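You operate a simulated robot arm through the tools that you are given. There is no shell and no other tool. Be economical: measure what you need, move in short steps, check, and stop when the job is done.

The job below is to be done with a simulated two-armed robot. You get a single attempt, and the scene is never put back.

JOB
Put the red barrel from the top of the front table on top of the paper bundle. Take the white tank wagon and put it on the top of the left table. Fetch the yellow barrel from the top of the round table by the banner and set it on top of the yellow wagon. Fetch the table card from the top of the right table and set it on the red tray. Take the lid off the grey box on the top of the right table and lay it down there. Take the white steps and put it on the green pallet. Put the board eraser on the top of the right table away on the top of the marker tray. Open the lower grey drawer, put the black wheel on the top of the left table away in the inside of the lower grey drawer, then shut the drawer. Do these in any order. Set down upright: table card, white steps.

Only the result counts: the job must be done as asked and must still hold three seconds after the hand-in. Knocking over, shifting, dropping, spilling or breaking anything else fails it. A push-on lid holds only when it is set on centred and level and pressed home; a screw cap is set on level and turned clockwise until tight.

ROBOT AND FRAMES
Two 6-joint arms with two-finger grippers on one trunk, on a base that drives. Base frame: it is fixed to the floor where the robot stands at the start and does not move with it; the origin is under the middle of the robot, x ahead of it, y to its left, z up; the surface under the hand at the start is at about z = 760. Readings come in mm, rad, newtons and seconds.
The left shoulder is at the start at [70, 148, 1439], the right one opposite. With the tool pointing down near the work surface each hand reaches from about 280 to 580 mm from the robot's upright axis, wherever it stands, measured 20 degrees to its own side. Places, roughly: black wheel (6x6x2 cm) [3900, -2000, 800]; board eraser (12x5x3 cm) [2000, -1600, 800]; green pallet (7x7x2 cm) [1300, -4100, 800]; grey box [1500, -4000, 750]; inside of the lower grey drawer [7600, 4500, 100]; lower grey drawer [7600, 4400, 200]; paper bundle [-250, 4250, 1000]; red barrel (3x3x3 cm) [500, 200, 800]; red tray (15x11x3 cm) [800, -4000, 800]; table card [500, -4000, 750]; top of the left table [4700, -2300, 800]; top of the marker tray (105x15 cm) [2880, -6880, 940]; white steps (5x4x5 cm) [1400, -3900, 800]; white tank wagon [750, -250, 750]; yellow barrel (3x3x3 cm) [500, -5600, 1200]; yellow wagon (10x5x5 cm) [600, -5800, 1200]. Payload 2.45 kg a hand.
The tool frame of a hand sits at the grasp point between the pads (the TCP): z along the fingers, y along the line on which they close. The tips reach 30 mm beyond it. Largest opening 106 mm; the body of the gripper starts 79 mm behind the TCP.
Orientation is that of the tool frame in the base frame, as a unit quaternion [x, y, z, w]. With the fingers straight down and closing along the base's y, the tool's x points along the base's -x, its y along +y and its z along -z.

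CONTROLS
- The arms move only by the tool servo_tool. It takes "left_steps", "right_steps" or both (then of equal length, played together; a hand with none holds still); each is a list that holds one entry, the list of rows, each a list of 7 numbers: the gripper command, from -1 (shut) to 1 (fully open), values between in proportion, then the shift along the tool's x, y, z in mm, then the turn, a rotation vector about the tool's x, y, z in rad. In form: [[[gripper, tx, ty, tz, wx, wy, wz], ...]]. A call has 1 to 12 rows; each row is the pose to reach, as a shift and turn from the pose commanded when the call began, along the tool's axes at that moment. Each row takes 0.2 s and may step no farther than 50 mm and 0.15 rad from the row before; otherwise, or with a gripper value out of range, the whole call is refused. A pose out of reach is approached as far as the arm can. The call stops where the force on the tool passes 40 N (or 10 N more than at its start, if that is more) or the arm is blocked; 0.2 s more then pass. Each finger travels about 72 mm/s and halts on what it meets, pressing with about 21 N; the grip force reading is that of the motor and also rises with nothing between the fingers. The clock runs only during rows and for 0.2 s after the last one: add rows that repeat a pose to give the fingers time. The reply holds the time, the measured pose of the TCP, the force on the tool along the base axes, the opening and the grip force, in the units named above and with some noise, with the torque about the TCP (base axes, N m) and any sound that the robot's microphone picked up, and new pictures: "pictures" is both (left out), scene, wrist or none (wrist: the cameras of the hands that moved).
- Cameras (640 x 400 px; columns grow to the right, rows downward): "scene" is now at [111.5, -6, 1628.2]; the picture's right is [-0.10, -0.99, 0.00], its down [-0.90, 0.09, -0.42] and it looks along [0.42, -0.04, -0.91] (base axes); focal length 290 px, centre (320, 200). "left" rides on the left gripper at [76, 2, -106] in its tool frame; the picture's right is [-0.02, 1.00, 0.00], its down [-0.78, -0.02, -0.62] and it looks along [-0.62, -0.01, 0.78] (tool axes); focal length 247 px, centre (320, 200). "right" rides on the right gripper at [76, -2, -106] in its tool frame; the picture's right is [0.02, 1.00, 0.00], its down [-0.78, 0.02, -0.62] and it looks along [-0.62, 0.01, 0.78] (tool axes); focal length 247 px, centre (320, 200). There is no depth. A picture from a camera that has moved, and an enlarged one, comes with that camera's place and axes in the base frame and with its lens.
- raise_lower(by): slides the trunk up (or, below 0, down) by that many mm; the arms and the scene camera ride with it, the base frame stays. It gives what a move gives, with no picture.
- steer(legs): drives the robot by 1 to 6 legs, each [ahead, left, turn to the left] in mm, mm and rad, along the robot's own axes; the way and the turn of a leg run together, so that a leg with both is an arc; at most 1500 mm and 3.142 rad a leg. The arms and the cameras ride along, it lands a little off, and it stops where it bumps. It gives what a move gives, and a new picture of the scene camera.
- head_to(pan, tilt): turns the head with the scene camera to pan (to the left, within 1.501 rad either way) and tilt (down, from -0.506 to 1.204), counted from straight ahead of the robot. It gives what a move gives, and a new picture of the scene camera.
- close_up(camera, box): a new picture of the part [left, top, right, bottom] of that camera's present view, enlarged. No time passes.
- sign_off(): hands the job in; it is judged then, once.

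Work in short steps. Places have to be worked out from the pictures, the camera data and where the tool is seen: move nearer, look again, correct. Check each grasp and each placing, and mend what went wrong. You have 493 turns and 360 pictures in all, those below and enlarged ones among them. Open the grippers and draw the arms clear of the work before you hand the job in, unless the task says otherwise; then end with one line.

The tools are called after "Request:" by a JSON object that holds its "fn" and its "kwargs". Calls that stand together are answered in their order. servo_tool: Moves the arms, as the interface text tells. Its arguments: {"type":"object","properties":{"left_steps":{"type":"array"},"right_steps":{"type":"array"},"pictures":{"type":"string","enum":["both","scene","wrist","none"]}},"required":[]} The other tools are called the same way: raise_lower (by) slides the trunk up or down; steer (legs) drives the base; head_to (pan, tilt) turns the head that bears the scene camera; close_up (camera, box) takes an enlarged picture of a part of a camera's view; sign_off () hands the job in.

At the start:

```text
time_s: 0.0
left_tool_pos: [472.7, 173.3, 1054.2]
left_tool_rot: [0.0, 1.0, 0.0, -0.001]
left_wrist_force: [0.6, 0.1, -0.5]
left_ft_torque: [0.04, -0.03, -0.02]
left_opening: 106.2
left_finger_force: 0.0
right_tool_pos: [462.3, -198.2, 1012.7]
right_tool_rot: [0.0, 1.0, 0.0, -0.001]
right_wrist_force: [-0.4, -0.6, -0.1]
right_ft_torque: [0.02, 0.0, 0.04]
right_opening: 105.9
right_finger_force: 0.1
trunk travel left (down, up): [-912.0, 28.0]
robot x, y, heading: [-0.5, -1.5, 0.001]
head pan, tilt: [-0.101, 1.133]
```

scene: 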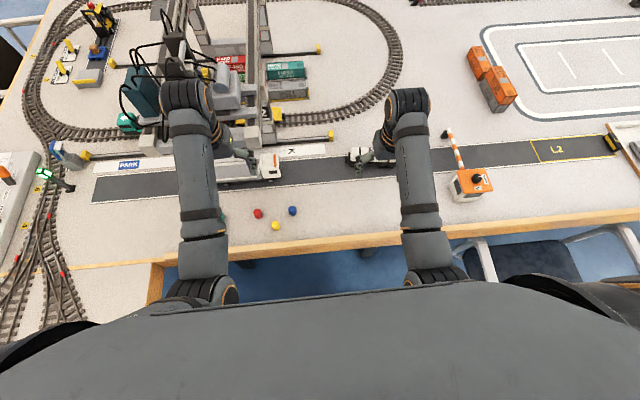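
right: 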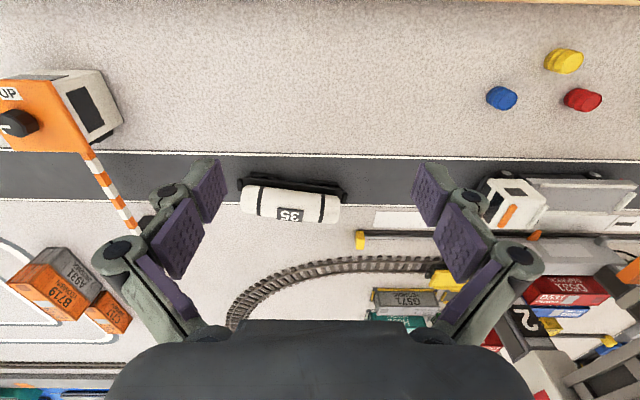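
left: 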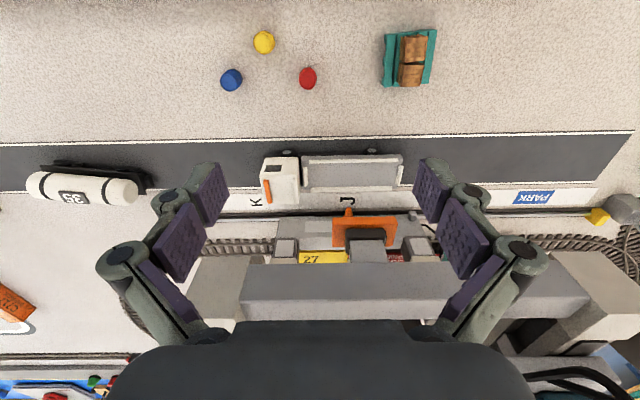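

Red barrel estimated at about [480,158,775]. I move the left hand above it for a closer look, and look over the table with the head too.

Request:
{"fn": "servo_tool", "kwargs": {"left_steps": [[[0, -7, -15, 50, 0, 0, 0], [0, -7, -15, 100, 0, 0, 0], [0, -7, -15, 150, 0, 0, 0], [0, -7, -15, 170, 0, 0, 0], [0, -7, -15, 170, 0, 0, 0]]], "pictures": "wrist"}}

Request:
{"fn": "head_to", "kwargs": {"pan": 0, "tilt": 0.5}}

```text
refused: row 1 steps farther than a row can; nothing moved
```

```text
time_s: 1.0
left_tool_pos: [471.9, 172.9, 1054.0]
left_tool_rot: [0.0, 1.0, 0.0, 0.0]
left_wrist_force: [0.2, 0.0, 0.3]
left_ft_torque: [0.02, -0.03, 0.01]
left_opening: 105.7
left_finger_force: 0.1
right_tool_pos: [462.3, -198.4, 1013.1]
right_tool_rot: [0.0, 1.0, 0.0, 0.0]
right_wrist_force: [0.2, -0.7, 0.6]
right_ft_torque: [0.02, -0.02, 0.02]
right_opening: 106.2
right_finger_force: 0.1
trunk travel left (down, up): [-912.0, 28.0]
robot x, y, heading: [0.3, -3.0, 0.001]
head pan, tilt: [0.0, 0.499]
camera scene: at [141.9, 0.1, 1677.9], right [0.0, -1.0, 0.0], down [-0.48, 0.0, -0.88], along [0.88, 0.0, -0.48], focal length 290 px, centre (320, 200)
```

scene: 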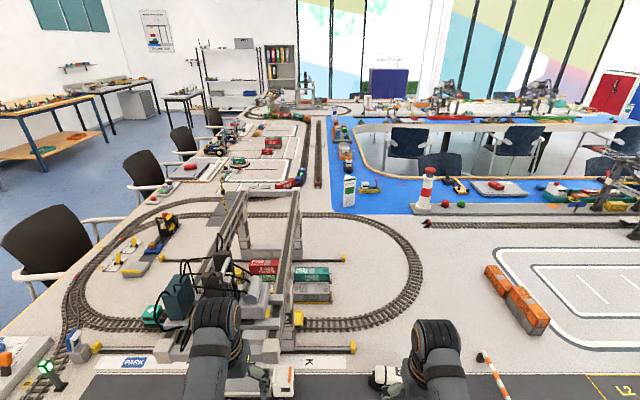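

A large layout; I redo the left hand move in legal steps and look left and right for the layout of the room.

Request:
{"fn": "servo_tool", "kwargs": {"left_steps": [[[0, -7, -15, 40, 0, 0, 0], [0, -7, -15, 85, 0, 0, 0], [0, -7, -15, 130, 0, 0, 0], [0, -7, -15, 165, 0, 0, 0], [0, -7, -15, 165, 0, 0, 0]]], "pictures": "wrist"}}

Request:
{"fn": "head_to", "kwargs": {"pan": -1.3, "tilt": 0.3}}

Request:
{"fn": "head_to", "kwargs": {"pan": 1.3, "tilt": 0.3}}

Request:
{"fn": "head_to", "kwargs": {"pan": -0.6, "tilt": 0.3}}

```text
time_s: 2.2
left_tool_pos: [479.0, 157.9, 889.9]
left_tool_rot: [-0.001, 1.0, 0.0, 0.001]
left_wrist_force: [-1.1, 0.7, -0.2]
left_ft_torque: [0.0, 0.02, -0.04]
left_opening: 53.1
left_finger_force: 0.0
right_tool_pos: [462.6, -197.2, 1013.0]
right_tool_rot: [0.0, 1.0, 0.0, 0.0]
right_wrist_force: [0.9, -0.2, 0.0]
right_ft_torque: [0.02, 0.02, 0.02]
right_opening: 105.8
right_finger_force: 0.0
trunk travel left (down, up): [-912.0, 28.0]
robot x, y, heading: [-1.5, -1.3, -0.003]
head pan, tilt: [0.0, 0.499]
camera left: at [403.6, 160.1, 997.8], right [0.02, 1.0, 0.0], down [0.78, -0.02, 0.62], along [0.62, -0.01, -0.78], focal length 247 px, centre (320, 200)
```

left: 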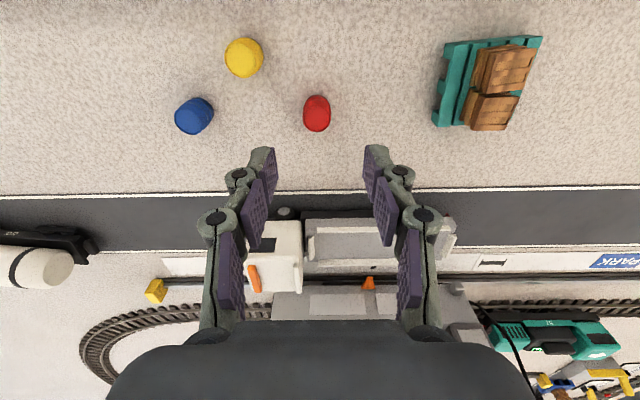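

```text
time_s: 3.7
left_tool_pos: [479.7, 157.8, 890.1]
left_tool_rot: [0.0, 1.0, 0.0, 0.0]
left_wrist_force: [-0.2, -0.5, -0.4]
left_ft_torque: [0.02, 0.03, 0.02]
left_opening: 53.0
left_finger_force: 0.1
right_tool_pos: [462.8, -197.3, 1012.7]
right_tool_rot: [0.0, 1.0, -0.001, 0.0]
right_wrist_force: [-0.5, 0.8, -0.3]
right_ft_torque: [0.02, -0.02, 0.0]
right_opening: 106.0
right_finger_force: 0.1
trunk travel left (down, up): [-912.0, 28.0]
robot x, y, heading: [1.3, 0.3, -0.0]
head pan, tilt: [-1.3, 0.3]
camera scene: at [76.1, -89.8, 1696.4], right [-0.96, -0.27, 0.0], down [-0.08, 0.28, -0.96], along [0.26, -0.92, -0.3], focal length 290 px, centre (320, 200)
```

scene: 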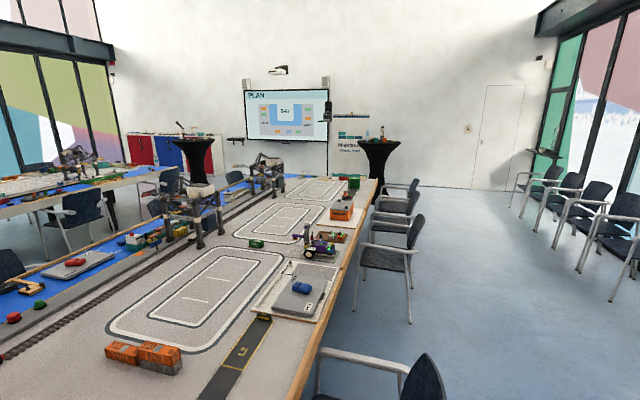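

```text
time_s: 6.0
left_tool_pos: [480.3, 159.0, 890.9]
left_tool_rot: [0.0, 1.0, 0.0, 0.001]
left_wrist_force: [-0.7, -0.1, 1.2]
left_ft_torque: [-0.02, 0.0, -0.06]
left_opening: 53.1
left_finger_force: 0.0
right_tool_pos: [462.7, -198.5, 1011.8]
right_tool_rot: [0.0, 1.0, 0.0, -0.001]
right_wrist_force: [-0.5, -0.2, 0.5]
right_ft_torque: [-0.02, -0.01, 0.01]
right_opening: 106.1
right_finger_force: 0.0
trunk travel left (down, up): [-912.0, 28.0]
robot x, y, heading: [2.5, 0.1, 0.004]
head pan, tilt: [1.3, 0.3]
camera scene: at [76.0, 90.0, 1696.4], right [0.96, -0.27, 0.0], down [-0.08, -0.28, -0.96], along [0.26, 0.92, -0.3], focal length 290 px, centre (320, 200)
```

scene: 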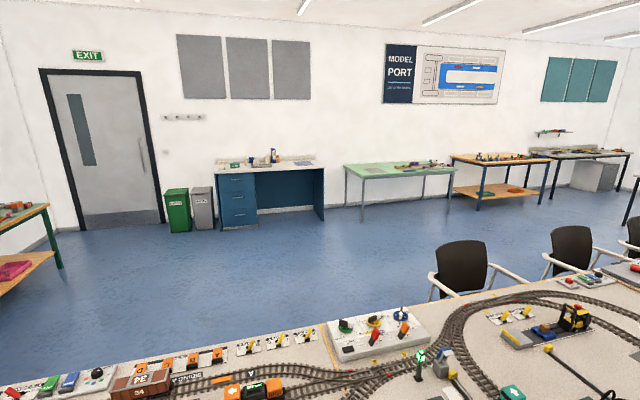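

```text
time_s: 7.9
left_tool_pos: [479.6, 157.9, 891.5]
left_tool_rot: [0.0, 1.0, 0.0, 0.0]
left_wrist_force: [0.0, 0.1, 0.6]
left_ft_torque: [0.0, -0.03, -0.06]
left_opening: 53.2
left_finger_force: 0.0
right_tool_pos: [463.0, -198.6, 1013.1]
right_tool_rot: [0.0, 1.0, 0.0, 0.0]
right_wrist_force: [-0.2, 0.0, 0.9]
right_ft_torque: [0.01, 0.01, -0.01]
right_opening: 105.9
right_finger_force: 0.0
trunk travel left (down, up): [-912.0, 28.0]
robot x, y, heading: [-1.6, -5.8, -0.004]
head pan, tilt: [-0.6, 0.3]
camera scene: at [128.1, -52.6, 1696.4], right [-0.56, -0.83, 0.0], down [-0.24, 0.17, -0.96], along [0.79, -0.54, -0.3], focal length 290 px, centre (320, 200)
```

scene: 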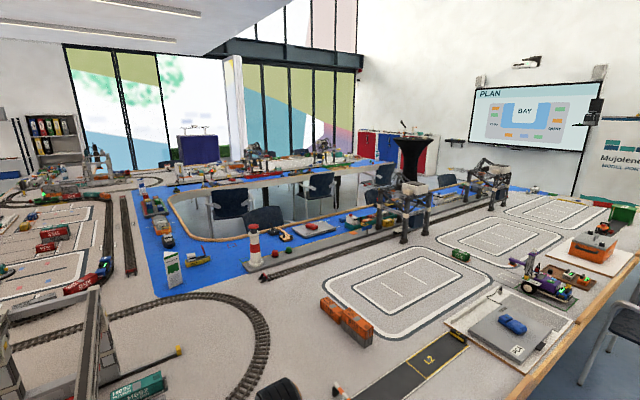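

Red barrel measured at [482,157,775], right under the left hand. I descend to TCP z≈795 and close on it.

Request:
{"fn": "servo_tool", "kwargs": {"left_steps": [[[0, -2, -1, 45, 0, 0, 0], [0, -2, -1, 85, 0, 0, 0], [0, -2, -1, 95, 0, 0, 0], [0, -2, -1, 95, 0, 0, 0], [-1, -2, -1, 95, 0, 0, 0], [-1, -2, -1, 95, 0, 0, 0], [-1, -2, -1, 95, 0, 0, 0]]], "pictures": "wrist"}}

Request:
{"fn": "head_to", "kwargs": {"pan": -0.2, "tilt": 1.0}}

```text
time_s: 9.5
left_tool_pos: [481.4, 155.9, 796.6]
left_tool_rot: [0.0, 1.0, -0.001, 0.0]
left_wrist_force: [0.2, -0.3, -0.1]
left_ft_torque: [0.02, 0.01, 0.0]
left_opening: 22.4
left_finger_force: 20.8
right_tool_pos: [462.9, -198.9, 1013.3]
right_tool_rot: [0.0, 1.0, 0.0, 0.001]
right_wrist_force: [-0.2, -0.8, 0.5]
right_ft_torque: [0.01, -0.01, 0.0]
right_opening: 106.0
right_finger_force: 0.0
trunk travel left (down, up): [-912.0, 28.0]
robot x, y, heading: [1.2, -2.4, -0.002]
head pan, tilt: [-0.6, 0.3]
camera left: at [405.0, 158.5, 903.8], right [0.02, 1.0, 0.0], down [0.78, -0.02, 0.62], along [0.62, -0.01, -0.78], focal length 247 px, centre (320, 200)
```

left: 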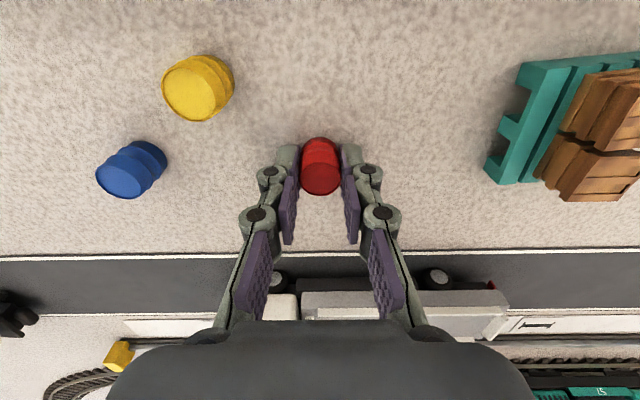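

```text
time_s: 10.6
left_tool_pos: [480.1, 156.1, 796.2]
left_tool_rot: [0.0, 1.0, 0.0, 0.0]
left_wrist_force: [0.8, 0.0, 0.2]
left_ft_torque: [-0.02, 0.01, -0.01]
left_opening: 22.4
left_finger_force: 21.3
right_tool_pos: [462.2, -197.2, 1011.8]
right_tool_rot: [-0.001, 1.0, 0.0, 0.001]
right_wrist_force: [0.7, -0.5, -0.2]
right_ft_torque: [-0.02, 0.04, 0.0]
right_opening: 105.9
right_finger_force: 0.1
trunk travel left (down, up): [-912.0, 28.0]
robot x, y, heading: [2.2, -0.7, -0.003]
head pan, tilt: [-0.201, 1.0]
camera scene: at [119.3, -13.9, 1637.0], right [-0.2, -0.98, 0.0], down [-0.82, 0.17, -0.54], along [0.53, -0.11, -0.84], focal length 290 px, centre (320, 200)
```

scene: 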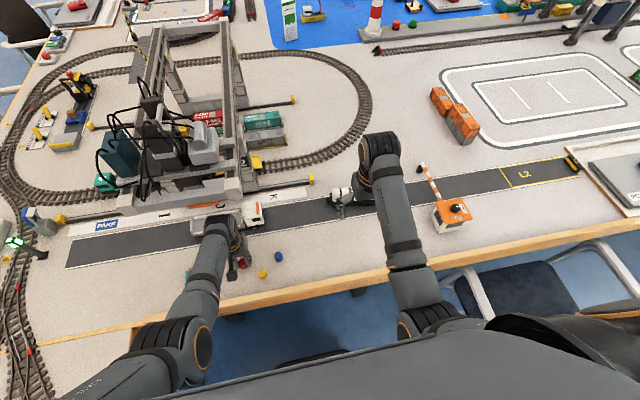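

Red barrel is held (22 mm). I lift it while looking closely at what is under the table edge before moving ahead toward the tank wagon.

Request:
{"fn": "servo_tool", "kwargs": {"left_steps": [[[-1, 0, 0, -45, 0, 0, 0], [-1, 0, 0, -90, 0, 0, 0], [-1, 0, 0, -135, 0, 0, 0], [-1, 0, 0, -180, 0, 0, 0], [-1, 0, 0, -225, 0, 0, 0], [-1, 0, 0, -260, 0, 0, 0], [-1, 0, 0, -260, 0, 0, 0]]], "pictures": "none"}}

Request:
{"fn": "close_up", "kwargs": {"camera": "scene", "box": [200, 220, 480, 395]}}

Request:
{"fn": "close_up", "kwargs": {"camera": "right", "box": [200, 140, 400, 265]}}

```text
time_s: 12.2
left_tool_pos: [475.7, 168.4, 1047.9]
left_tool_rot: [-0.004, 1.0, 0.016, -0.008]
left_wrist_force: [-0.4, -0.2, -0.4]
left_ft_torque: [-0.03, 0.01, 0.04]
left_opening: 22.5
left_finger_force: 21.3
right_tool_pos: [462.7, -198.9, 1012.5]
right_tool_rot: [0.0, 1.0, 0.0, 0.0]
right_wrist_force: [-0.2, 0.2, 0.5]
right_ft_torque: [-0.03, 0.02, 0.03]
right_opening: 105.8
right_finger_force: 0.1
trunk travel left (down, up): [-912.0, 28.0]
robot x, y, heading: [2.8, -2.6, 0.002]
head pan, tilt: [-0.201, 1.0]
```

```text
2.29 times, centred on (340, 308) of scene
camera zoom: at [119.3, -14.0, 1636.9], right [-0.2, -0.98, 0.0], down [-0.82, 0.17, -0.54], along [0.53, -0.11, -0.84], focal length 663 px, centre (274, -46)
```

zoom: 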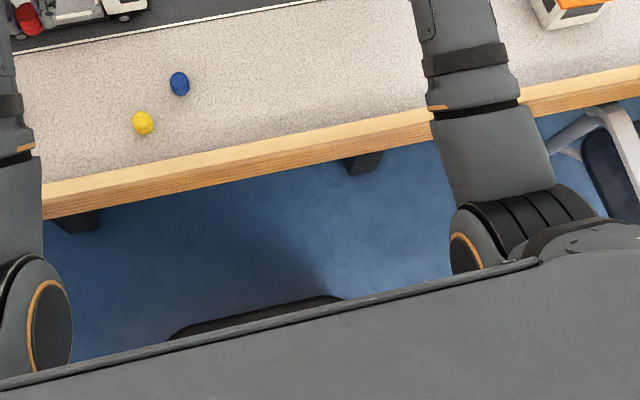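

```text
3.20 times, centred on (300, 202) of right
camera zoom: at [386.6, -200.3, 1119.4], right [-0.02, 1.0, 0.0], down [0.78, 0.02, 0.62], along [0.62, 0.01, -0.78], focal length 790 px, centre (384, 192)
```

zoom: 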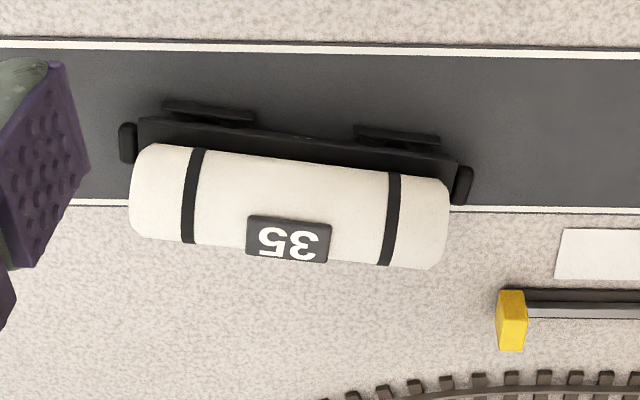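

The table legs are set back (x≈505), so I can go ahead 150 mm. First I draw the left hand back so it stays clear of the gantry, and begin turning the right hand 90° so that it will close across the wagon.

Request:
{"fn": "servo_tool", "kwargs": {"left_steps": [[[-1, 40, 0, -5, 0, 0, 0], [-1, 80, 0, -5, 0, 0, 0], [-1, 120, 0, -5, 0, 0, 0], [-1, 140, 0, -5, 0, 0, 0], [-1, 140, 0, -5, 0, 0, 0], [-1, 140, 0, -5, 0, 0, 0], [-1, 140, 0, -5, 0, 0, 0], [-1, 140, 0, -5, 0, 0, 0], [-1, 140, 0, -5, 0, 0, 0], [-1, 140, 0, -5, 0, 0, 0]]], "right_steps": [[[1, 0, 0, 0, 0, 0, 0.145], [1, 0, 0, 0, 0, 0, 0.29], [1, 0, 0, 0, 0, 0, 0.435], [1, 0, 0, 0, 0, 0, 0.58], [1, 0, 0, 0, 0, 0, 0.725], [1, 0, 0, 0, 0, 0, 0.87], [1, 0, 0, 0, 0, 0, 1.015], [1, 0, 0, 0, 0, 0, 1.16], [1, 0, 0, 0, 0, 0, 1.305], [1, 0, 0, 0, 0, 0, 1.42]]], "pictures": "wrist"}}

```text
time_s: 12.9
left_tool_pos: [395.7, 223.8, 1060.4]
left_tool_rot: [0.002, 0.996, 0.091, 0.012]
left_wrist_force: [-0.4, 0.0, 0.2]
left_ft_torque: [-0.03, -0.03, -0.02]
left_opening: 22.5
left_finger_force: 20.8
left hand out of reach, approached as far as the arm can: row 1, 3
right_tool_pos: [461.2, -197.9, 1013.6]
right_tool_rot: [0.162, 0.987, 0.0, 0.0]
right_wrist_force: [-0.4, -1.0, -0.6]
right_ft_torque: [0.0, -0.02, 0.03]
right_opening: 106.2
right_finger_force: 0.1
trunk travel left (down, up): [-912.0, 28.0]
robot x, y, heading: [3.1, 1.8, -0.0]
head pan, tilt: [-0.201, 1.0]
stopped in row 3 (left hand): the arm was blocked; the commanded pose is now the measured one
camera right: at [388.6, -175.4, 1120.2], right [0.3, 0.95, 0.0], down [0.75, -0.24, 0.62], along [0.59, -0.19, -0.78], focal length 247 px, centre (320, 200)
camera left: at [319.2, 206.3, 1165.1], right [0.02, 0.98, 0.18], down [0.77, -0.13, 0.63], along [0.64, 0.12, -0.76], focal length 247 px, centre (320, 200)
```

right: 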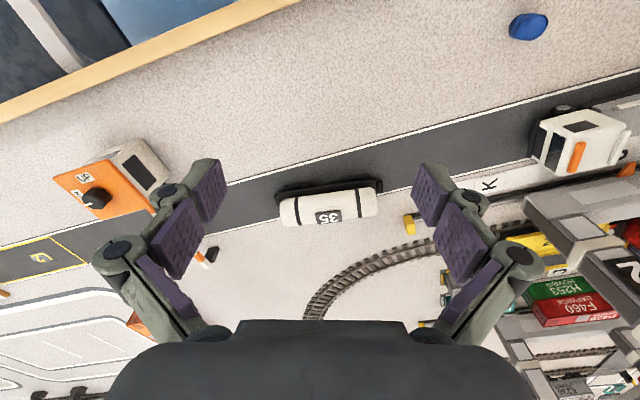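
left: 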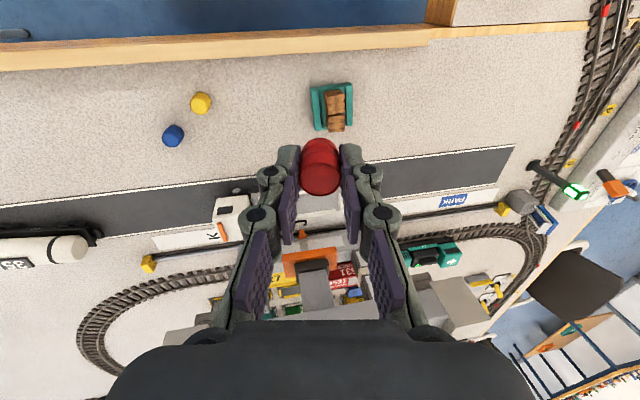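

The left hand stopped at an arm limit but it is fine there (barrel held, well above the gantry). I finish turning the right hand only.

Request:
{"fn": "servo_tool", "kwargs": {"right_steps": [[[1, 0, 0, 0, 0, 0, 0.14], [1, 0, 0, 0, 0, 0, 0.28], [1, 0, 0, 0, 0, 0, 0.42], [1, 0, 0, 0, 0, 0, 0.56], [1, 0, 0, 0, 0, 0, 0.7], [1, 0, 0, 0, 0, 0, 0.84], [1, 0, 0, 0, 0, 0, 0.98], [1, 0, 0, 0, 0, 0, 1.12], [1, 0, 0, 0, 0, 0, 1.26], [1, 0, 0, 0, 0, 0, 1.385], [1, 0, 0, 0, 0, 0, 1.385]]], "pictures": "none"}}

Request:
{"fn": "steer", "kwargs": {"legs": [[150, 0, 0]]}}

Request:
{"fn": "close_up", "kwargs": {"camera": "right", "box": [0, 0, 640, 400]}}

```text
time_s: 15.3
left_tool_pos: [398.7, 224.1, 1060.7]
left_tool_rot: [0.002, 0.996, 0.09, 0.011]
left_wrist_force: [-0.7, -0.5, -1.5]
left_ft_torque: [0.04, 0.01, 0.02]
left_opening: 22.6
left_finger_force: 20.9
right_tool_pos: [462.9, -197.4, 1013.3]
right_tool_rot: [0.756, 0.655, -0.001, 0.0]
right_wrist_force: [1.0, -0.7, -0.3]
right_ft_torque: [-0.01, 0.0, 0.01]
right_opening: 105.8
right_finger_force: 0.2
trunk travel left (down, up): [-912.0, 28.0]
robot x, y, heading: [-4.7, -1.6, 0.001]
head pan, tilt: [-0.201, 1.0]
```

```text
time_s: 16.5
left_tool_pos: [515.6, 223.7, 1057.8]
left_tool_rot: [0.0, 0.996, 0.091, -0.003]
left_wrist_force: [0.7, 0.4, -0.5]
left_ft_torque: [-0.04, 0.0, 0.0]
left_opening: 22.4
left_finger_force: 20.4
right_tool_pos: [584.3, -197.3, 1010.9]
right_tool_rot: [0.755, 0.655, -0.001, 0.0]
right_wrist_force: [0.2, 0.2, 0.3]
right_ft_torque: [0.0, 0.02, 0.01]
right_opening: 106.1
right_finger_force: 0.0
trunk travel left (down, up): [-912.0, 28.0]
robot x, y, heading: [119.5, -1.1, -0.003]
head pan, tilt: [-0.201, 1.0]
stopped in leg 1: the force on the tool passed its limit at 107 N (the readings are from after the stop); the commanded pose is now the measured one
camera scene: at [243.5, -13.7, 1636.6], right [-0.2, -0.98, 0.0], down [-0.83, 0.17, -0.54], along [0.53, -0.11, -0.84], focal length 290 px, centre (320, 200)
```

scene: 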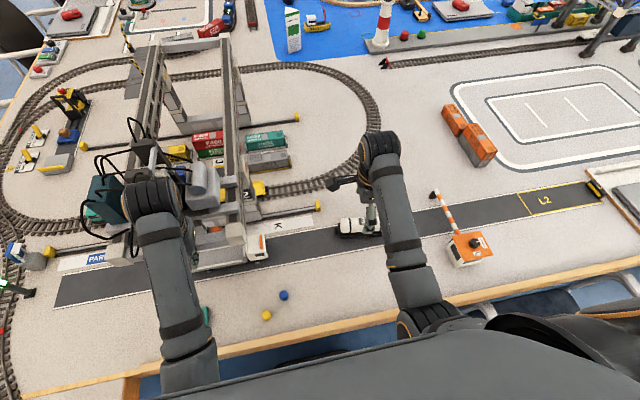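

```text
1.00 times, centred on (320, 200) of right (not enlarged: the box is as wide or as high as the picture)
camera zoom: at [595.9, -122.4, 1118.6], right [0.99, -0.12, 0.0], down [-0.09, -0.78, 0.62], along [-0.08, -0.62, -0.78], focal length 247 px, centre (320, 200)
```

zoom: 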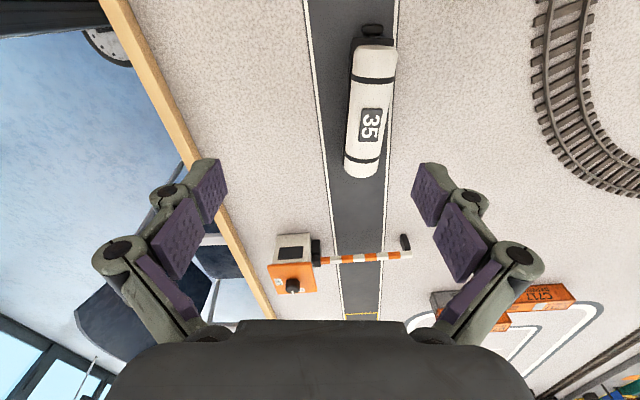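

Something hit the left hand during the drive (107 N), though the force is now zero. I look from the left wrist camera.

Request:
{"fn": "close_up", "kwargs": {"camera": "left", "box": [0, 0, 640, 400]}}

Request:
{"fn": "close_up", "kwargs": {"camera": "scene", "box": [40, 30, 340, 218]}}

```text
1.00 times, centred on (320, 200) of left (not enlarged: the box is as wide or as high as the picture)
camera zoom: at [440.6, 205.8, 1165.1], right [0.02, 0.98, 0.18], down [0.79, -0.13, 0.6], along [0.62, 0.13, -0.78], focal length 247 px, centre (320, 200)
```

zoom: 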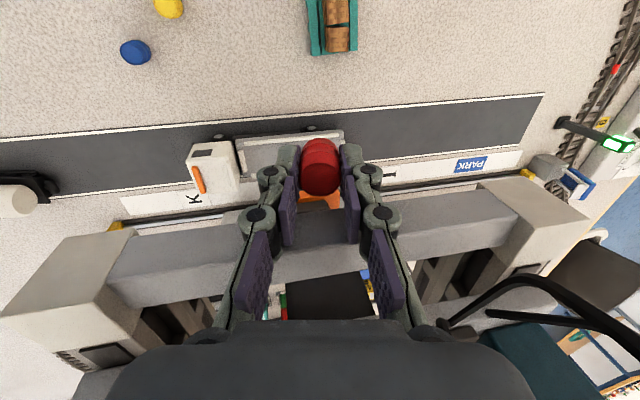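

```text
2.13 times, centred on (190, 124) of scene
camera zoom: at [243.5, -13.7, 1636.6], right [-0.2, -0.98, 0.0], down [-0.83, 0.17, -0.54], along [0.53, -0.11, -0.84], focal length 617 px, centre (597, 362)
```

zoom: 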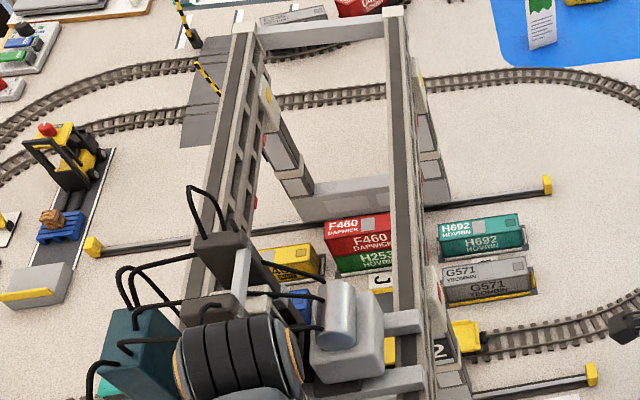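

The crane stands unchanged as far as I can see, and the wrist was what touched. The wagon computes to about [642,-245], axis within a few degrees of my grip direction; I move the right hand above it (robot stays at x=119).

Request:
{"fn": "servo_tool", "kwargs": {"right_steps": [[[1, -10, 16, 27, 0, 0, 0], [1, -20, 32, 55, 0, 0, 0], [1, -30, 48, 83, 0, 0, 0], [1, -39, 64, 111, 0, 0, 0], [1, -39, 64, 111, 0, 0, 0], [1, -39, 64, 111, 0, 0, 0]]], "pictures": "wrist"}}

```text
time_s: 17.9
left_tool_pos: [514.1, 222.6, 1060.0]
left_tool_rot: [0.001, 0.996, 0.092, -0.002]
left_wrist_force: [0.1, 0.8, 0.1]
left_ft_torque: [0.03, -0.01, 0.04]
left_opening: 22.3
left_finger_force: 20.9
right_tool_pos: [643.1, -243.7, 901.9]
right_tool_rot: [0.755, 0.655, 0.0, 0.0]
right_wrist_force: [-1.1, -0.6, 0.6]
right_ft_torque: [-0.01, -0.02, 0.0]
right_opening: 106.0
right_finger_force: 0.1
trunk travel left (down, up): [-912.0, 28.0]
robot x, y, heading: [123.1, 1.4, 0.0]
head pan, tilt: [-0.201, 1.0]
camera right: at [651.1, -168.9, 1008.4], right [0.99, -0.12, 0.0], down [-0.09, -0.78, 0.62], along [-0.07, -0.62, -0.78], focal length 247 px, centre (320, 200)
```

right: 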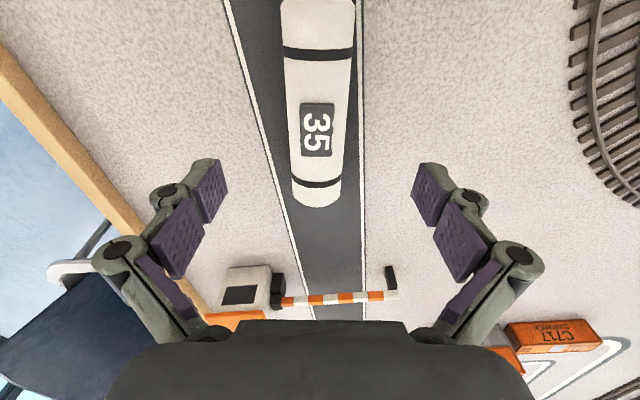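

Wagon centre at ≈[640,-250]; I shift slightly, descend to z≈806 and grip it.

Request:
{"fn": "servo_tool", "kwargs": {"right_steps": [[[1, -6, -2, 45, 0, 0, 0], [1, -6, -2, 80, 0, 0, 0], [1, -6, -2, 96, 0, 0, 0], [1, -6, -2, 96, 0, 0, 0], [-1, -6, -2, 96, 0, 0, 0], [-1, -6, -2, 96, 0, 0, 0], [-1, -6, -2, 96, 0, 0, 0]]], "pictures": "wrist"}}

```text
time_s: 19.5
left_tool_pos: [513.7, 222.9, 1059.2]
left_tool_rot: [0.0, 0.996, 0.092, -0.001]
left_wrist_force: [0.2, -0.7, 0.5]
left_ft_torque: [0.02, 0.03, 0.01]
left_opening: 22.4
left_finger_force: 20.5
right_tool_pos: [639.5, -250.7, 803.2]
right_tool_rot: [0.755, 0.656, 0.0, 0.0]
right_wrist_force: [-0.1, 1.7, -0.2]
right_ft_torque: [-0.03, 0.01, 0.03]
right_opening: 47.7
right_finger_force: 21.2
trunk travel left (down, up): [-912.0, 28.0]
robot x, y, heading: [123.3, 0.9, -0.004]
head pan, tilt: [-0.201, 1.0]
camera right: at [648.5, -175.8, 910.8], right [0.99, -0.12, 0.0], down [-0.09, -0.78, 0.62], along [-0.07, -0.62, -0.78], focal length 247 px, centre (320, 200)
```

right: 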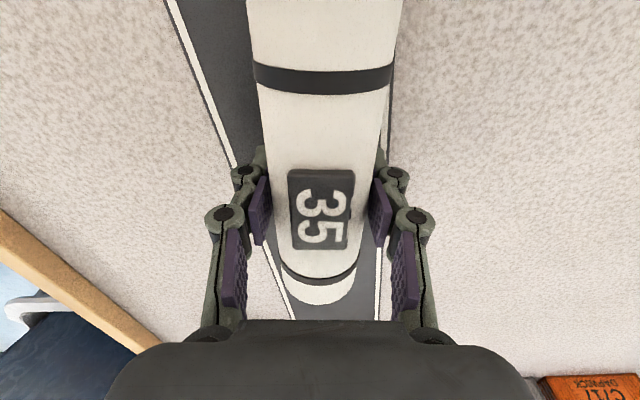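

Wagon gripped. I lift it.

Request:
{"fn": "servo_tool", "kwargs": {"right_steps": [[[-1, 0, 0, -40, 0, 0, 0], [-1, 0, 0, -85, 0, 0, 0], [-1, 0, 0, -130, 0, 0, 0], [-1, 0, 0, -175, 0, 0, 0], [-1, 0, 0, -210, 0, 0, 0], [-1, 0, 0, -210, 0, 0, 0]]], "pictures": "both"}}

```text
time_s: 20.9
left_tool_pos: [513.4, 223.6, 1059.1]
left_tool_rot: [0.001, 0.996, 0.091, -0.003]
left_wrist_force: [0.1, -0.6, 0.0]
left_ft_torque: [0.03, 0.0, 0.0]
left_opening: 22.6
left_finger_force: 20.6
right_tool_pos: [639.1, -253.7, 1016.0]
right_tool_rot: [0.755, 0.656, 0.0, 0.0]
right_wrist_force: [0.7, 0.1, -2.2]
right_ft_torque: [-0.04, 0.0, 0.01]
right_opening: 47.8
right_finger_force: 20.8
trunk travel left (down, up): [-912.0, 28.0]
robot x, y, heading: [122.0, -4.2, 0.003]
head pan, tilt: [-0.201, 1.0]
camera scene: at [241.3, -14.1, 1636.8], right [-0.2, -0.98, 0.0], down [-0.82, 0.17, -0.54], along [0.53, -0.11, -0.84], focal length 290 px, centre (320, 200)
camera right: at [649.3, -178.3, 1122.1], right [0.99, -0.12, 0.0], down [-0.09, -0.78, 0.62], along [-0.07, -0.62, -0.78], focal length 247 px, centre (320, 200)
```

scene: 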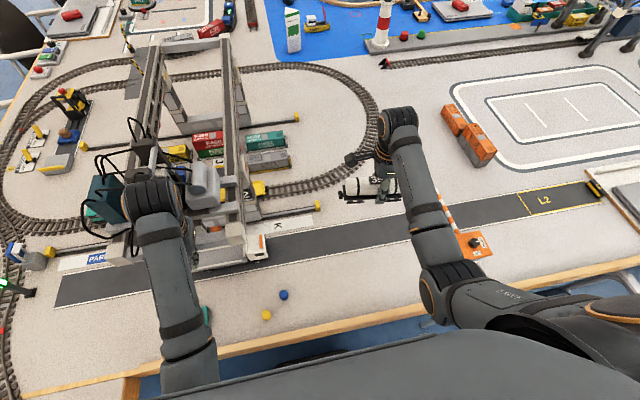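
right: 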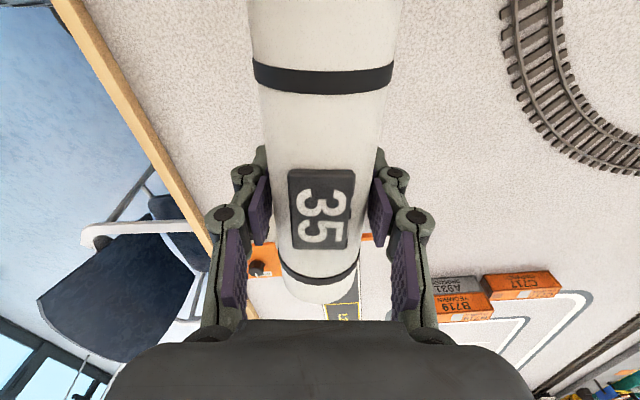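

Both loads held. I back away from the table, turn left and drive towards the bench with the paper bundle.

Request:
{"fn": "steer", "kwargs": {"legs": [[-420, 0, 0], [0, 0, 1.571], [1500, 0, 0], [1100, 0, 0]]}}

Request:
{"fn": "head_to", "kwargs": {"pan": 0, "tilt": 0.4}}

```text
time_s: 30.5
left_tool_pos: [-516.3, 942.7, 1053.7]
left_tool_rot: [-0.704, 0.704, 0.059, -0.072]
left_wrist_force: [0.4, -0.8, 0.4]
left_ft_torque: [0.14, -0.04, -0.02]
left_opening: 22.5
left_finger_force: 21.0
right_tool_pos: [-39.8, 1067.4, 1008.4]
right_tool_rot: [0.071, 0.997, -0.007, 0.0]
right_wrist_force: [-0.1, -0.1, -1.2]
right_ft_torque: [0.08, -0.03, -0.03]
right_opening: 47.6
right_finger_force: 21.0
trunk travel left (down, up): [-912.0, 28.0]
robot x, y, heading: [-295.1, 539.1, 1.573]
head pan, tilt: [-0.201, 1.0]
stopped in leg 3: the robot was blocked; the commanded pose is now the measured one
camera scene: at [-278.1, 651.0, 1637.0], right [0.98, -0.2, 0.0], down [-0.17, -0.82, -0.54], along [0.11, 0.53, -0.84], focal length 290 px, centre (320, 200)
```

scene: 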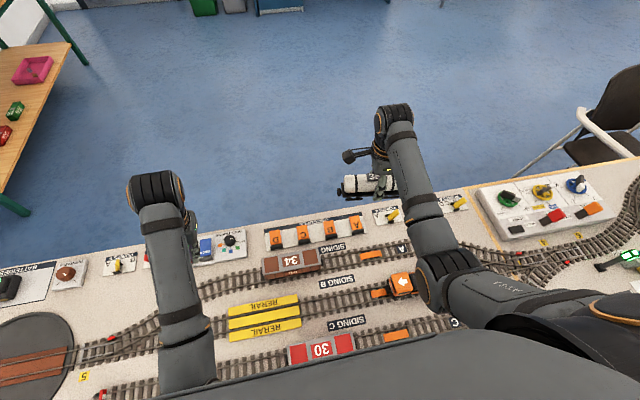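

```text
time_s: 31.5
left_tool_pos: [-516.0, 939.0, 1053.7]
left_tool_rot: [0.704, -0.704, -0.059, 0.071]
left_wrist_force: [-0.2, -1.1, 0.0]
left_ft_torque: [-0.01, 0.03, -0.04]
left_opening: 22.6
left_finger_force: 21.4
right_tool_pos: [-40.6, 1064.5, 1007.1]
right_tool_rot: [0.07, 0.998, -0.006, 0.001]
right_wrist_force: [-0.8, -0.5, -2.0]
right_ft_torque: [-0.01, 0.01, -0.01]
right_opening: 47.7
right_finger_force: 21.5
trunk travel left (down, up): [-912.0, 28.0]
robot x, y, heading: [-294.6, 534.6, 1.567]
head pan, tilt: [0.0, 0.4]
camera scene: at [-292.3, 677.4, 1687.1], right [1.0, 0.0, 0.0], down [0.0, -0.39, -0.92], along [0.0, 0.92, -0.39], focal length 290 px, centre (320, 200)
```

scene: 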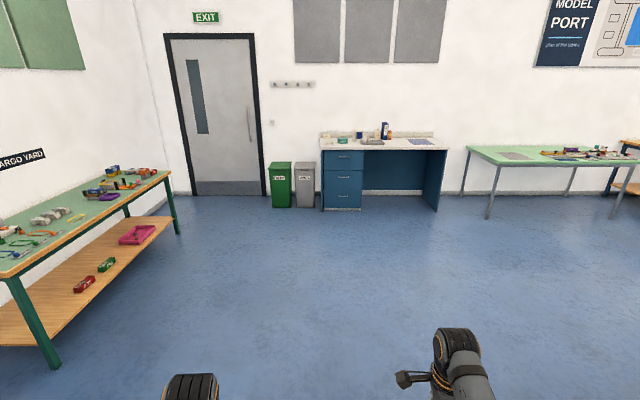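

Blocked by a side table of the layout (a fiddle yard at y≈750–1120). I look left to find its end and a way around.

Request:
{"fn": "head_to", "kwargs": {"pan": 1.0, "tilt": 0.7}}

Request:
{"fn": "head_to", "kwargs": {"pan": 1.5, "tilt": 0.5}}

```text
time_s: 32.8
left_tool_pos: [-516.8, 939.0, 1055.3]
left_tool_rot: [-0.704, 0.704, 0.057, -0.071]
left_wrist_force: [-0.2, 0.3, 0.3]
left_ft_torque: [-0.02, 0.01, 0.02]
left_opening: 22.5
left_finger_force: 20.6
right_tool_pos: [-39.9, 1064.0, 1008.7]
right_tool_rot: [0.071, 0.997, -0.006, 0.0]
right_wrist_force: [0.5, 0.3, -2.4]
right_ft_torque: [0.0, -0.04, -0.02]
right_opening: 47.7
right_finger_force: 21.1
trunk travel left (down, up): [-912.0, 28.0]
robot x, y, heading: [-294.9, 534.1, 1.572]
head pan, tilt: [1.0, 0.7]
camera scene: at [-363.9, 630.5, 1660.4], right [0.54, 0.84, 0.0], down [0.54, -0.35, -0.77], along [-0.64, 0.41, -0.64], focal length 290 px, centre (320, 200)
```

scene: 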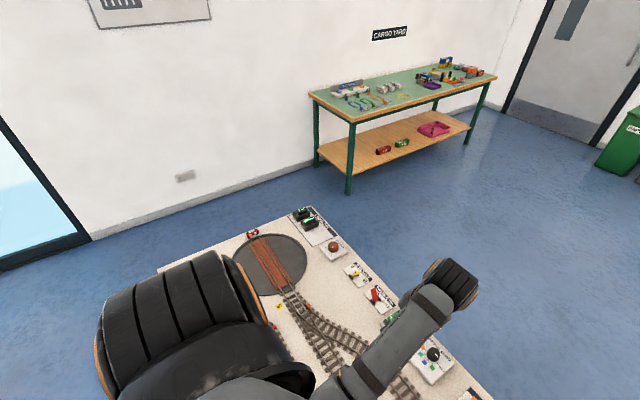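

```text
time_s: 33.7
left_tool_pos: [-517.0, 940.6, 1054.0]
left_tool_rot: [0.704, -0.704, -0.059, 0.07]
left_wrist_force: [0.4, 0.3, 0.5]
left_ft_torque: [0.0, 0.0, 0.0]
left_opening: 22.6
left_finger_force: 20.5
right_tool_pos: [-40.3, 1064.1, 1009.2]
right_tool_rot: [0.071, 0.997, -0.005, 0.001]
right_wrist_force: [0.2, -0.8, -2.4]
right_ft_torque: [-0.01, -0.02, -0.02]
right_opening: 47.3
right_finger_force: 21.2
trunk travel left (down, up): [-912.0, 28.0]
robot x, y, heading: [-291.8, 534.8, 1.57]
head pan, tilt: [1.499, 0.499]
camera scene: at [-383.2, 591.0, 1678.1], right [0.07, 1.0, 0.0], down [0.48, -0.03, -0.88], along [-0.88, 0.06, -0.48], focal length 290 px, centre (320, 200)
```

scene: 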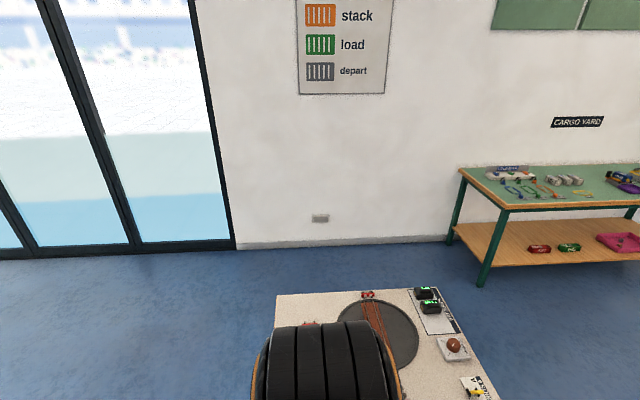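

The yard spans x≈-1270…250, y≈463…1119; I go around its end at x≈-1650, then diagonally into the open floor.

Request:
{"fn": "steer", "kwargs": {"legs": [[-350, 0, 0], [0, 0, 1.571], [1350, 0, 0], [0, 0, -1.571], [1260, 0, 0], [1000, -1000, 0]]}}

Request:
{"fn": "head_to", "kwargs": {"pan": 0, "tilt": 0.4}}

```text
time_s: 62.6
left_tool_pos: [-929.4, 2833.2, 1053.6]
left_tool_rot: [0.711, -0.697, -0.058, 0.072]
left_wrist_force: [-0.2, -0.2, -0.8]
left_ft_torque: [0.01, 0.01, 0.0]
left_opening: 22.4
left_finger_force: 21.2
right_tool_pos: [-454.7, 2969.0, 1007.6]
right_tool_rot: [0.06, 0.998, -0.006, 0.0]
right_wrist_force: [-0.3, 0.9, -2.6]
right_ft_torque: [0.0, 0.0, 0.0]
right_opening: 47.7
right_finger_force: 21.3
trunk travel left (down, up): [-912.0, 28.0]
robot x, y, heading: [-695.8, 2438.4, 1.591]
head pan, tilt: [1.499, 0.499]
camera scene: at [-789.7, 2488.1, 1678.0], right [0.05, 1.0, 0.0], down [0.48, -0.02, -0.88], along [-0.88, 0.04, -0.48], focal length 290 px, centre (320, 200)
```

scene: 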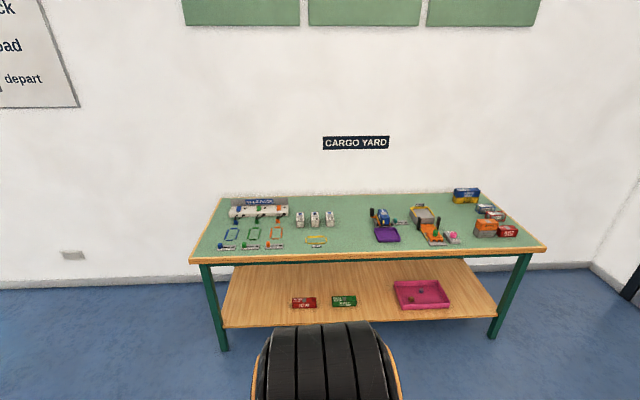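

```text
time_s: 64.2
left_tool_pos: [-929.5, 2834.5, 1053.7]
left_tool_rot: [0.712, -0.696, -0.057, 0.071]
left_wrist_force: [0.0, 0.4, -0.1]
left_ft_torque: [-0.04, -0.03, -0.04]
left_opening: 22.3
left_finger_force: 20.4
right_tool_pos: [-457.0, 2968.5, 1008.1]
right_tool_rot: [0.059, 0.998, -0.007, 0.001]
right_wrist_force: [-0.2, -0.6, -2.0]
right_ft_torque: [-0.01, -0.01, 0.02]
right_opening: 47.6
right_finger_force: 20.3
trunk travel left (down, up): [-912.0, 28.0]
robot x, y, heading: [-700.8, 2434.1, 1.59]
head pan, tilt: [0.0, 0.4]
camera scene: at [-700.5, 2576.6, 1687.1], right [1.0, 0.02, 0.0], down [0.01, -0.39, -0.92], along [-0.02, 0.92, -0.39], focal length 290 px, centre (320, 200)
```

scene: 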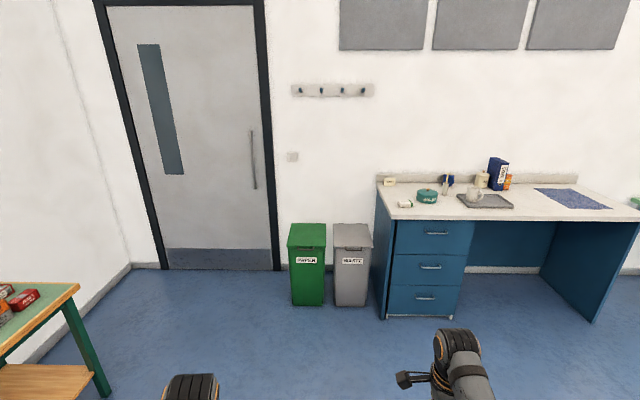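

Compute: bundle near px (398,197). I zoom on the desk.

Request:
{"fn": "close_up", "kwargs": {"camera": "scene", "box": [370, 145, 530, 245]}}

```text
4.00 times, centred on (450, 195) of scene
camera zoom: at [-700.5, 2576.6, 1687.1], right [1.0, 0.02, 0.0], down [0.01, -0.39, -0.92], along [-0.02, 0.92, -0.39], focal length 1160 px, centre (-200, 220)
```

zoom: 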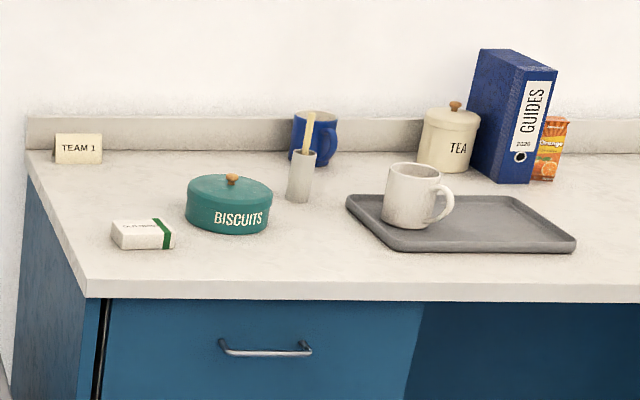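

The white packet with a green band at ≈[-205,4240,975] is the paper bundle. I straighten the left hand and raise both hands before approaching the desk.

Request:
{"fn": "servo_tool", "kwargs": {"left_steps": [[[-1, -20, -12, -20, 0.06, 0, 0], [-1, -40, -25, -40, 0.12, -0.01, 0.01], [-1, -60, -38, -60, 0.181, -0.02, 0.023], [-1, -70, -50, -80, 0.181, -0.02, 0.023], [-1, -70, -50, -90, 0.181, -0.02, 0.023], [-1, -70, -50, -90, 0.181, -0.02, 0.023]]], "right_steps": [[[-1, 0, -20, -30, 0, 0, 0], [-1, 0, -40, -60, 0, 0, 0], [-1, 0, -60, -90, 0, 0, 0], [-1, 0, -80, -120, 0, 0, 0], [-1, 0, -100, -150, 0, 0, 0], [-1, 0, -100, -150, 0, 0, 0]]], "pictures": "wrist"}}

```text
time_s: 65.8
left_tool_pos: [-887.2, 2918.9, 1062.6]
left_tool_rot: [0.715, -0.698, -0.027, 0.03]
left_wrist_force: [-0.6, -0.5, 0.4]
left_ft_torque: [0.0, 0.01, 0.0]
left_opening: 22.3
left_finger_force: 20.9
left hand out of reach, approached as far as the arm can: row 1, 2, 3, 4, 5, 6
right_tool_pos: [-455.1, 2920.2, 1053.0]
right_tool_rot: [0.06, 0.998, -0.006, 0.0]
right_wrist_force: [-0.4, -0.2, -2.3]
right_ft_torque: [0.0, -0.06, -0.01]
right_opening: 47.7
right_finger_force: 21.0
right hand out of reach, approached as far as the arm can: row 2, 3, 4, 5, 6
trunk travel left (down, up): [-912.0, 28.0]
robot x, y, heading: [-699.7, 2433.7, 1.595]
head pan, tilt: [0.0, 0.4]
stopped in row 6 (left hand): the arm was blocked; the commanded pose is now the measured one
camera right: at [-529.9, 2928.8, 1160.6], right [0.1, 1.0, -0.01], down [0.78, -0.07, 0.62], along [0.62, -0.07, -0.78], focal length 247 px, centre (320, 200)
camera left: at [-878.5, 2843.5, 1171.8], right [-1.0, 0.0, 0.08], down [0.05, 0.79, 0.61], along [-0.06, 0.62, -0.78], focal length 247 px, centre (320, 200)
```

right: 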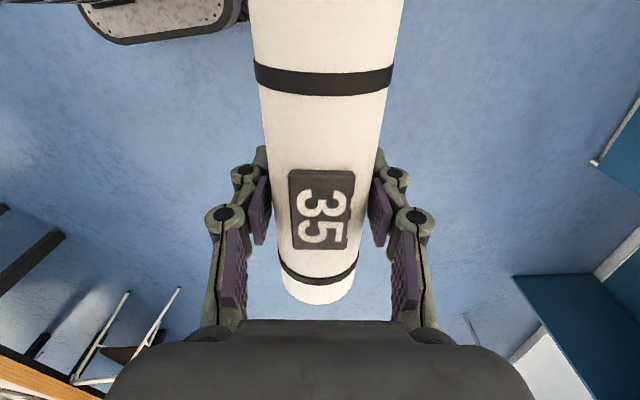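
left: 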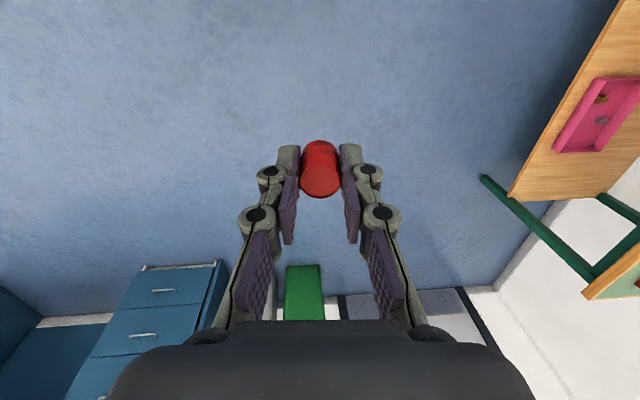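

Tool-down height tops out near 1060 at this trunk position; fine for this desk (its top works out nearer z≈880–900). I raise the trunk fully and drive to the desk.

Request:
{"fn": "raise_lower", "kwargs": {"by": 28}}

Request:
{"fn": "steer", "kwargs": {"legs": [[900, -500, -0.024], [440, -220, 0]]}}

Request:
{"fn": "close_up", "kwargs": {"camera": "left", "box": [0, 0, 640, 400]}}

```text
time_s: 66.6
left_tool_pos: [-887.6, 2918.6, 1091.3]
left_tool_rot: [0.714, -0.699, -0.027, 0.029]
left_wrist_force: [0.3, -0.5, -0.6]
left_ft_torque: [0.0, 0.01, 0.01]
left_opening: 22.6
left_finger_force: 20.9
right_tool_pos: [-454.5, 2920.2, 1082.2]
right_tool_rot: [0.058, 0.998, -0.005, 0.001]
right_wrist_force: [-0.5, 0.3, -2.0]
right_ft_torque: [0.02, -0.04, -0.02]
right_opening: 47.7
right_finger_force: 20.7
trunk travel left (down, up): [-940.0, 0.0]
robot x, y, heading: [-697.2, 2433.9, 1.591]
head pan, tilt: [0.0, 0.4]
```

```text
time_s: 74.4
left_tool_pos: [-174.5, 4264.4, 1092.2]
left_tool_rot: [0.711, -0.702, -0.026, 0.029]
left_wrist_force: [0.0, -0.2, -0.3]
left_ft_torque: [-0.01, -0.01, -0.01]
left_opening: 22.4
left_finger_force: 20.7
right_tool_pos: [258.8, 4261.8, 1082.3]
right_tool_rot: [0.065, 0.998, -0.004, 0.001]
right_wrist_force: [-0.1, 0.5, -2.3]
right_ft_torque: [-0.03, -0.04, 0.0]
right_opening: 47.6
right_finger_force: 21.1
trunk travel left (down, up): [-940.0, 0.0]
robot x, y, heading: [6.1, 3779.9, 1.585]
head pan, tilt: [0.0, 0.4]
camera scene: at [8.6, 3919.9, 1715.3], right [1.0, 0.01, 0.0], down [0.0, -0.39, -0.92], along [-0.01, 0.92, -0.39], focal length 290 px, centre (320, 200)
```

scene: 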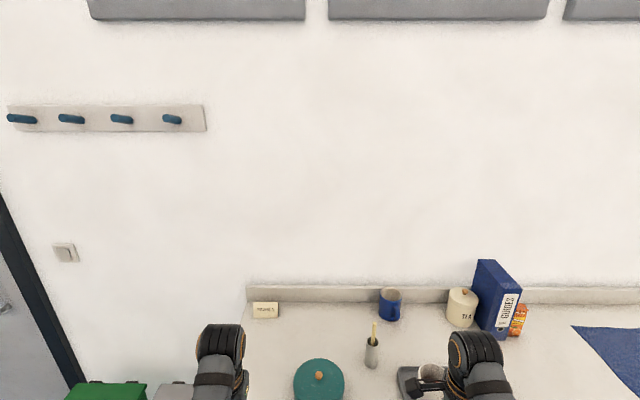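

```text
1.00 times, centred on (320, 200) of left (not enlarged: the box is as wide or as high as the picture)
camera zoom: at [-166.0, 4189.2, 1200.2], right [-1.0, 0.01, 0.08], down [0.06, 0.79, 0.62], along [-0.06, 0.62, -0.78], focal length 247 px, centre (320, 200)
```

zoom: 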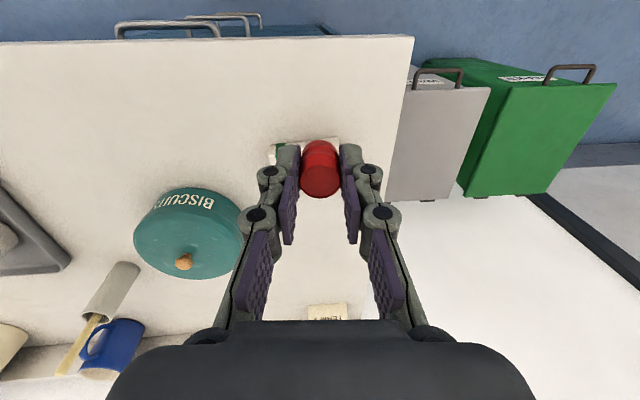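

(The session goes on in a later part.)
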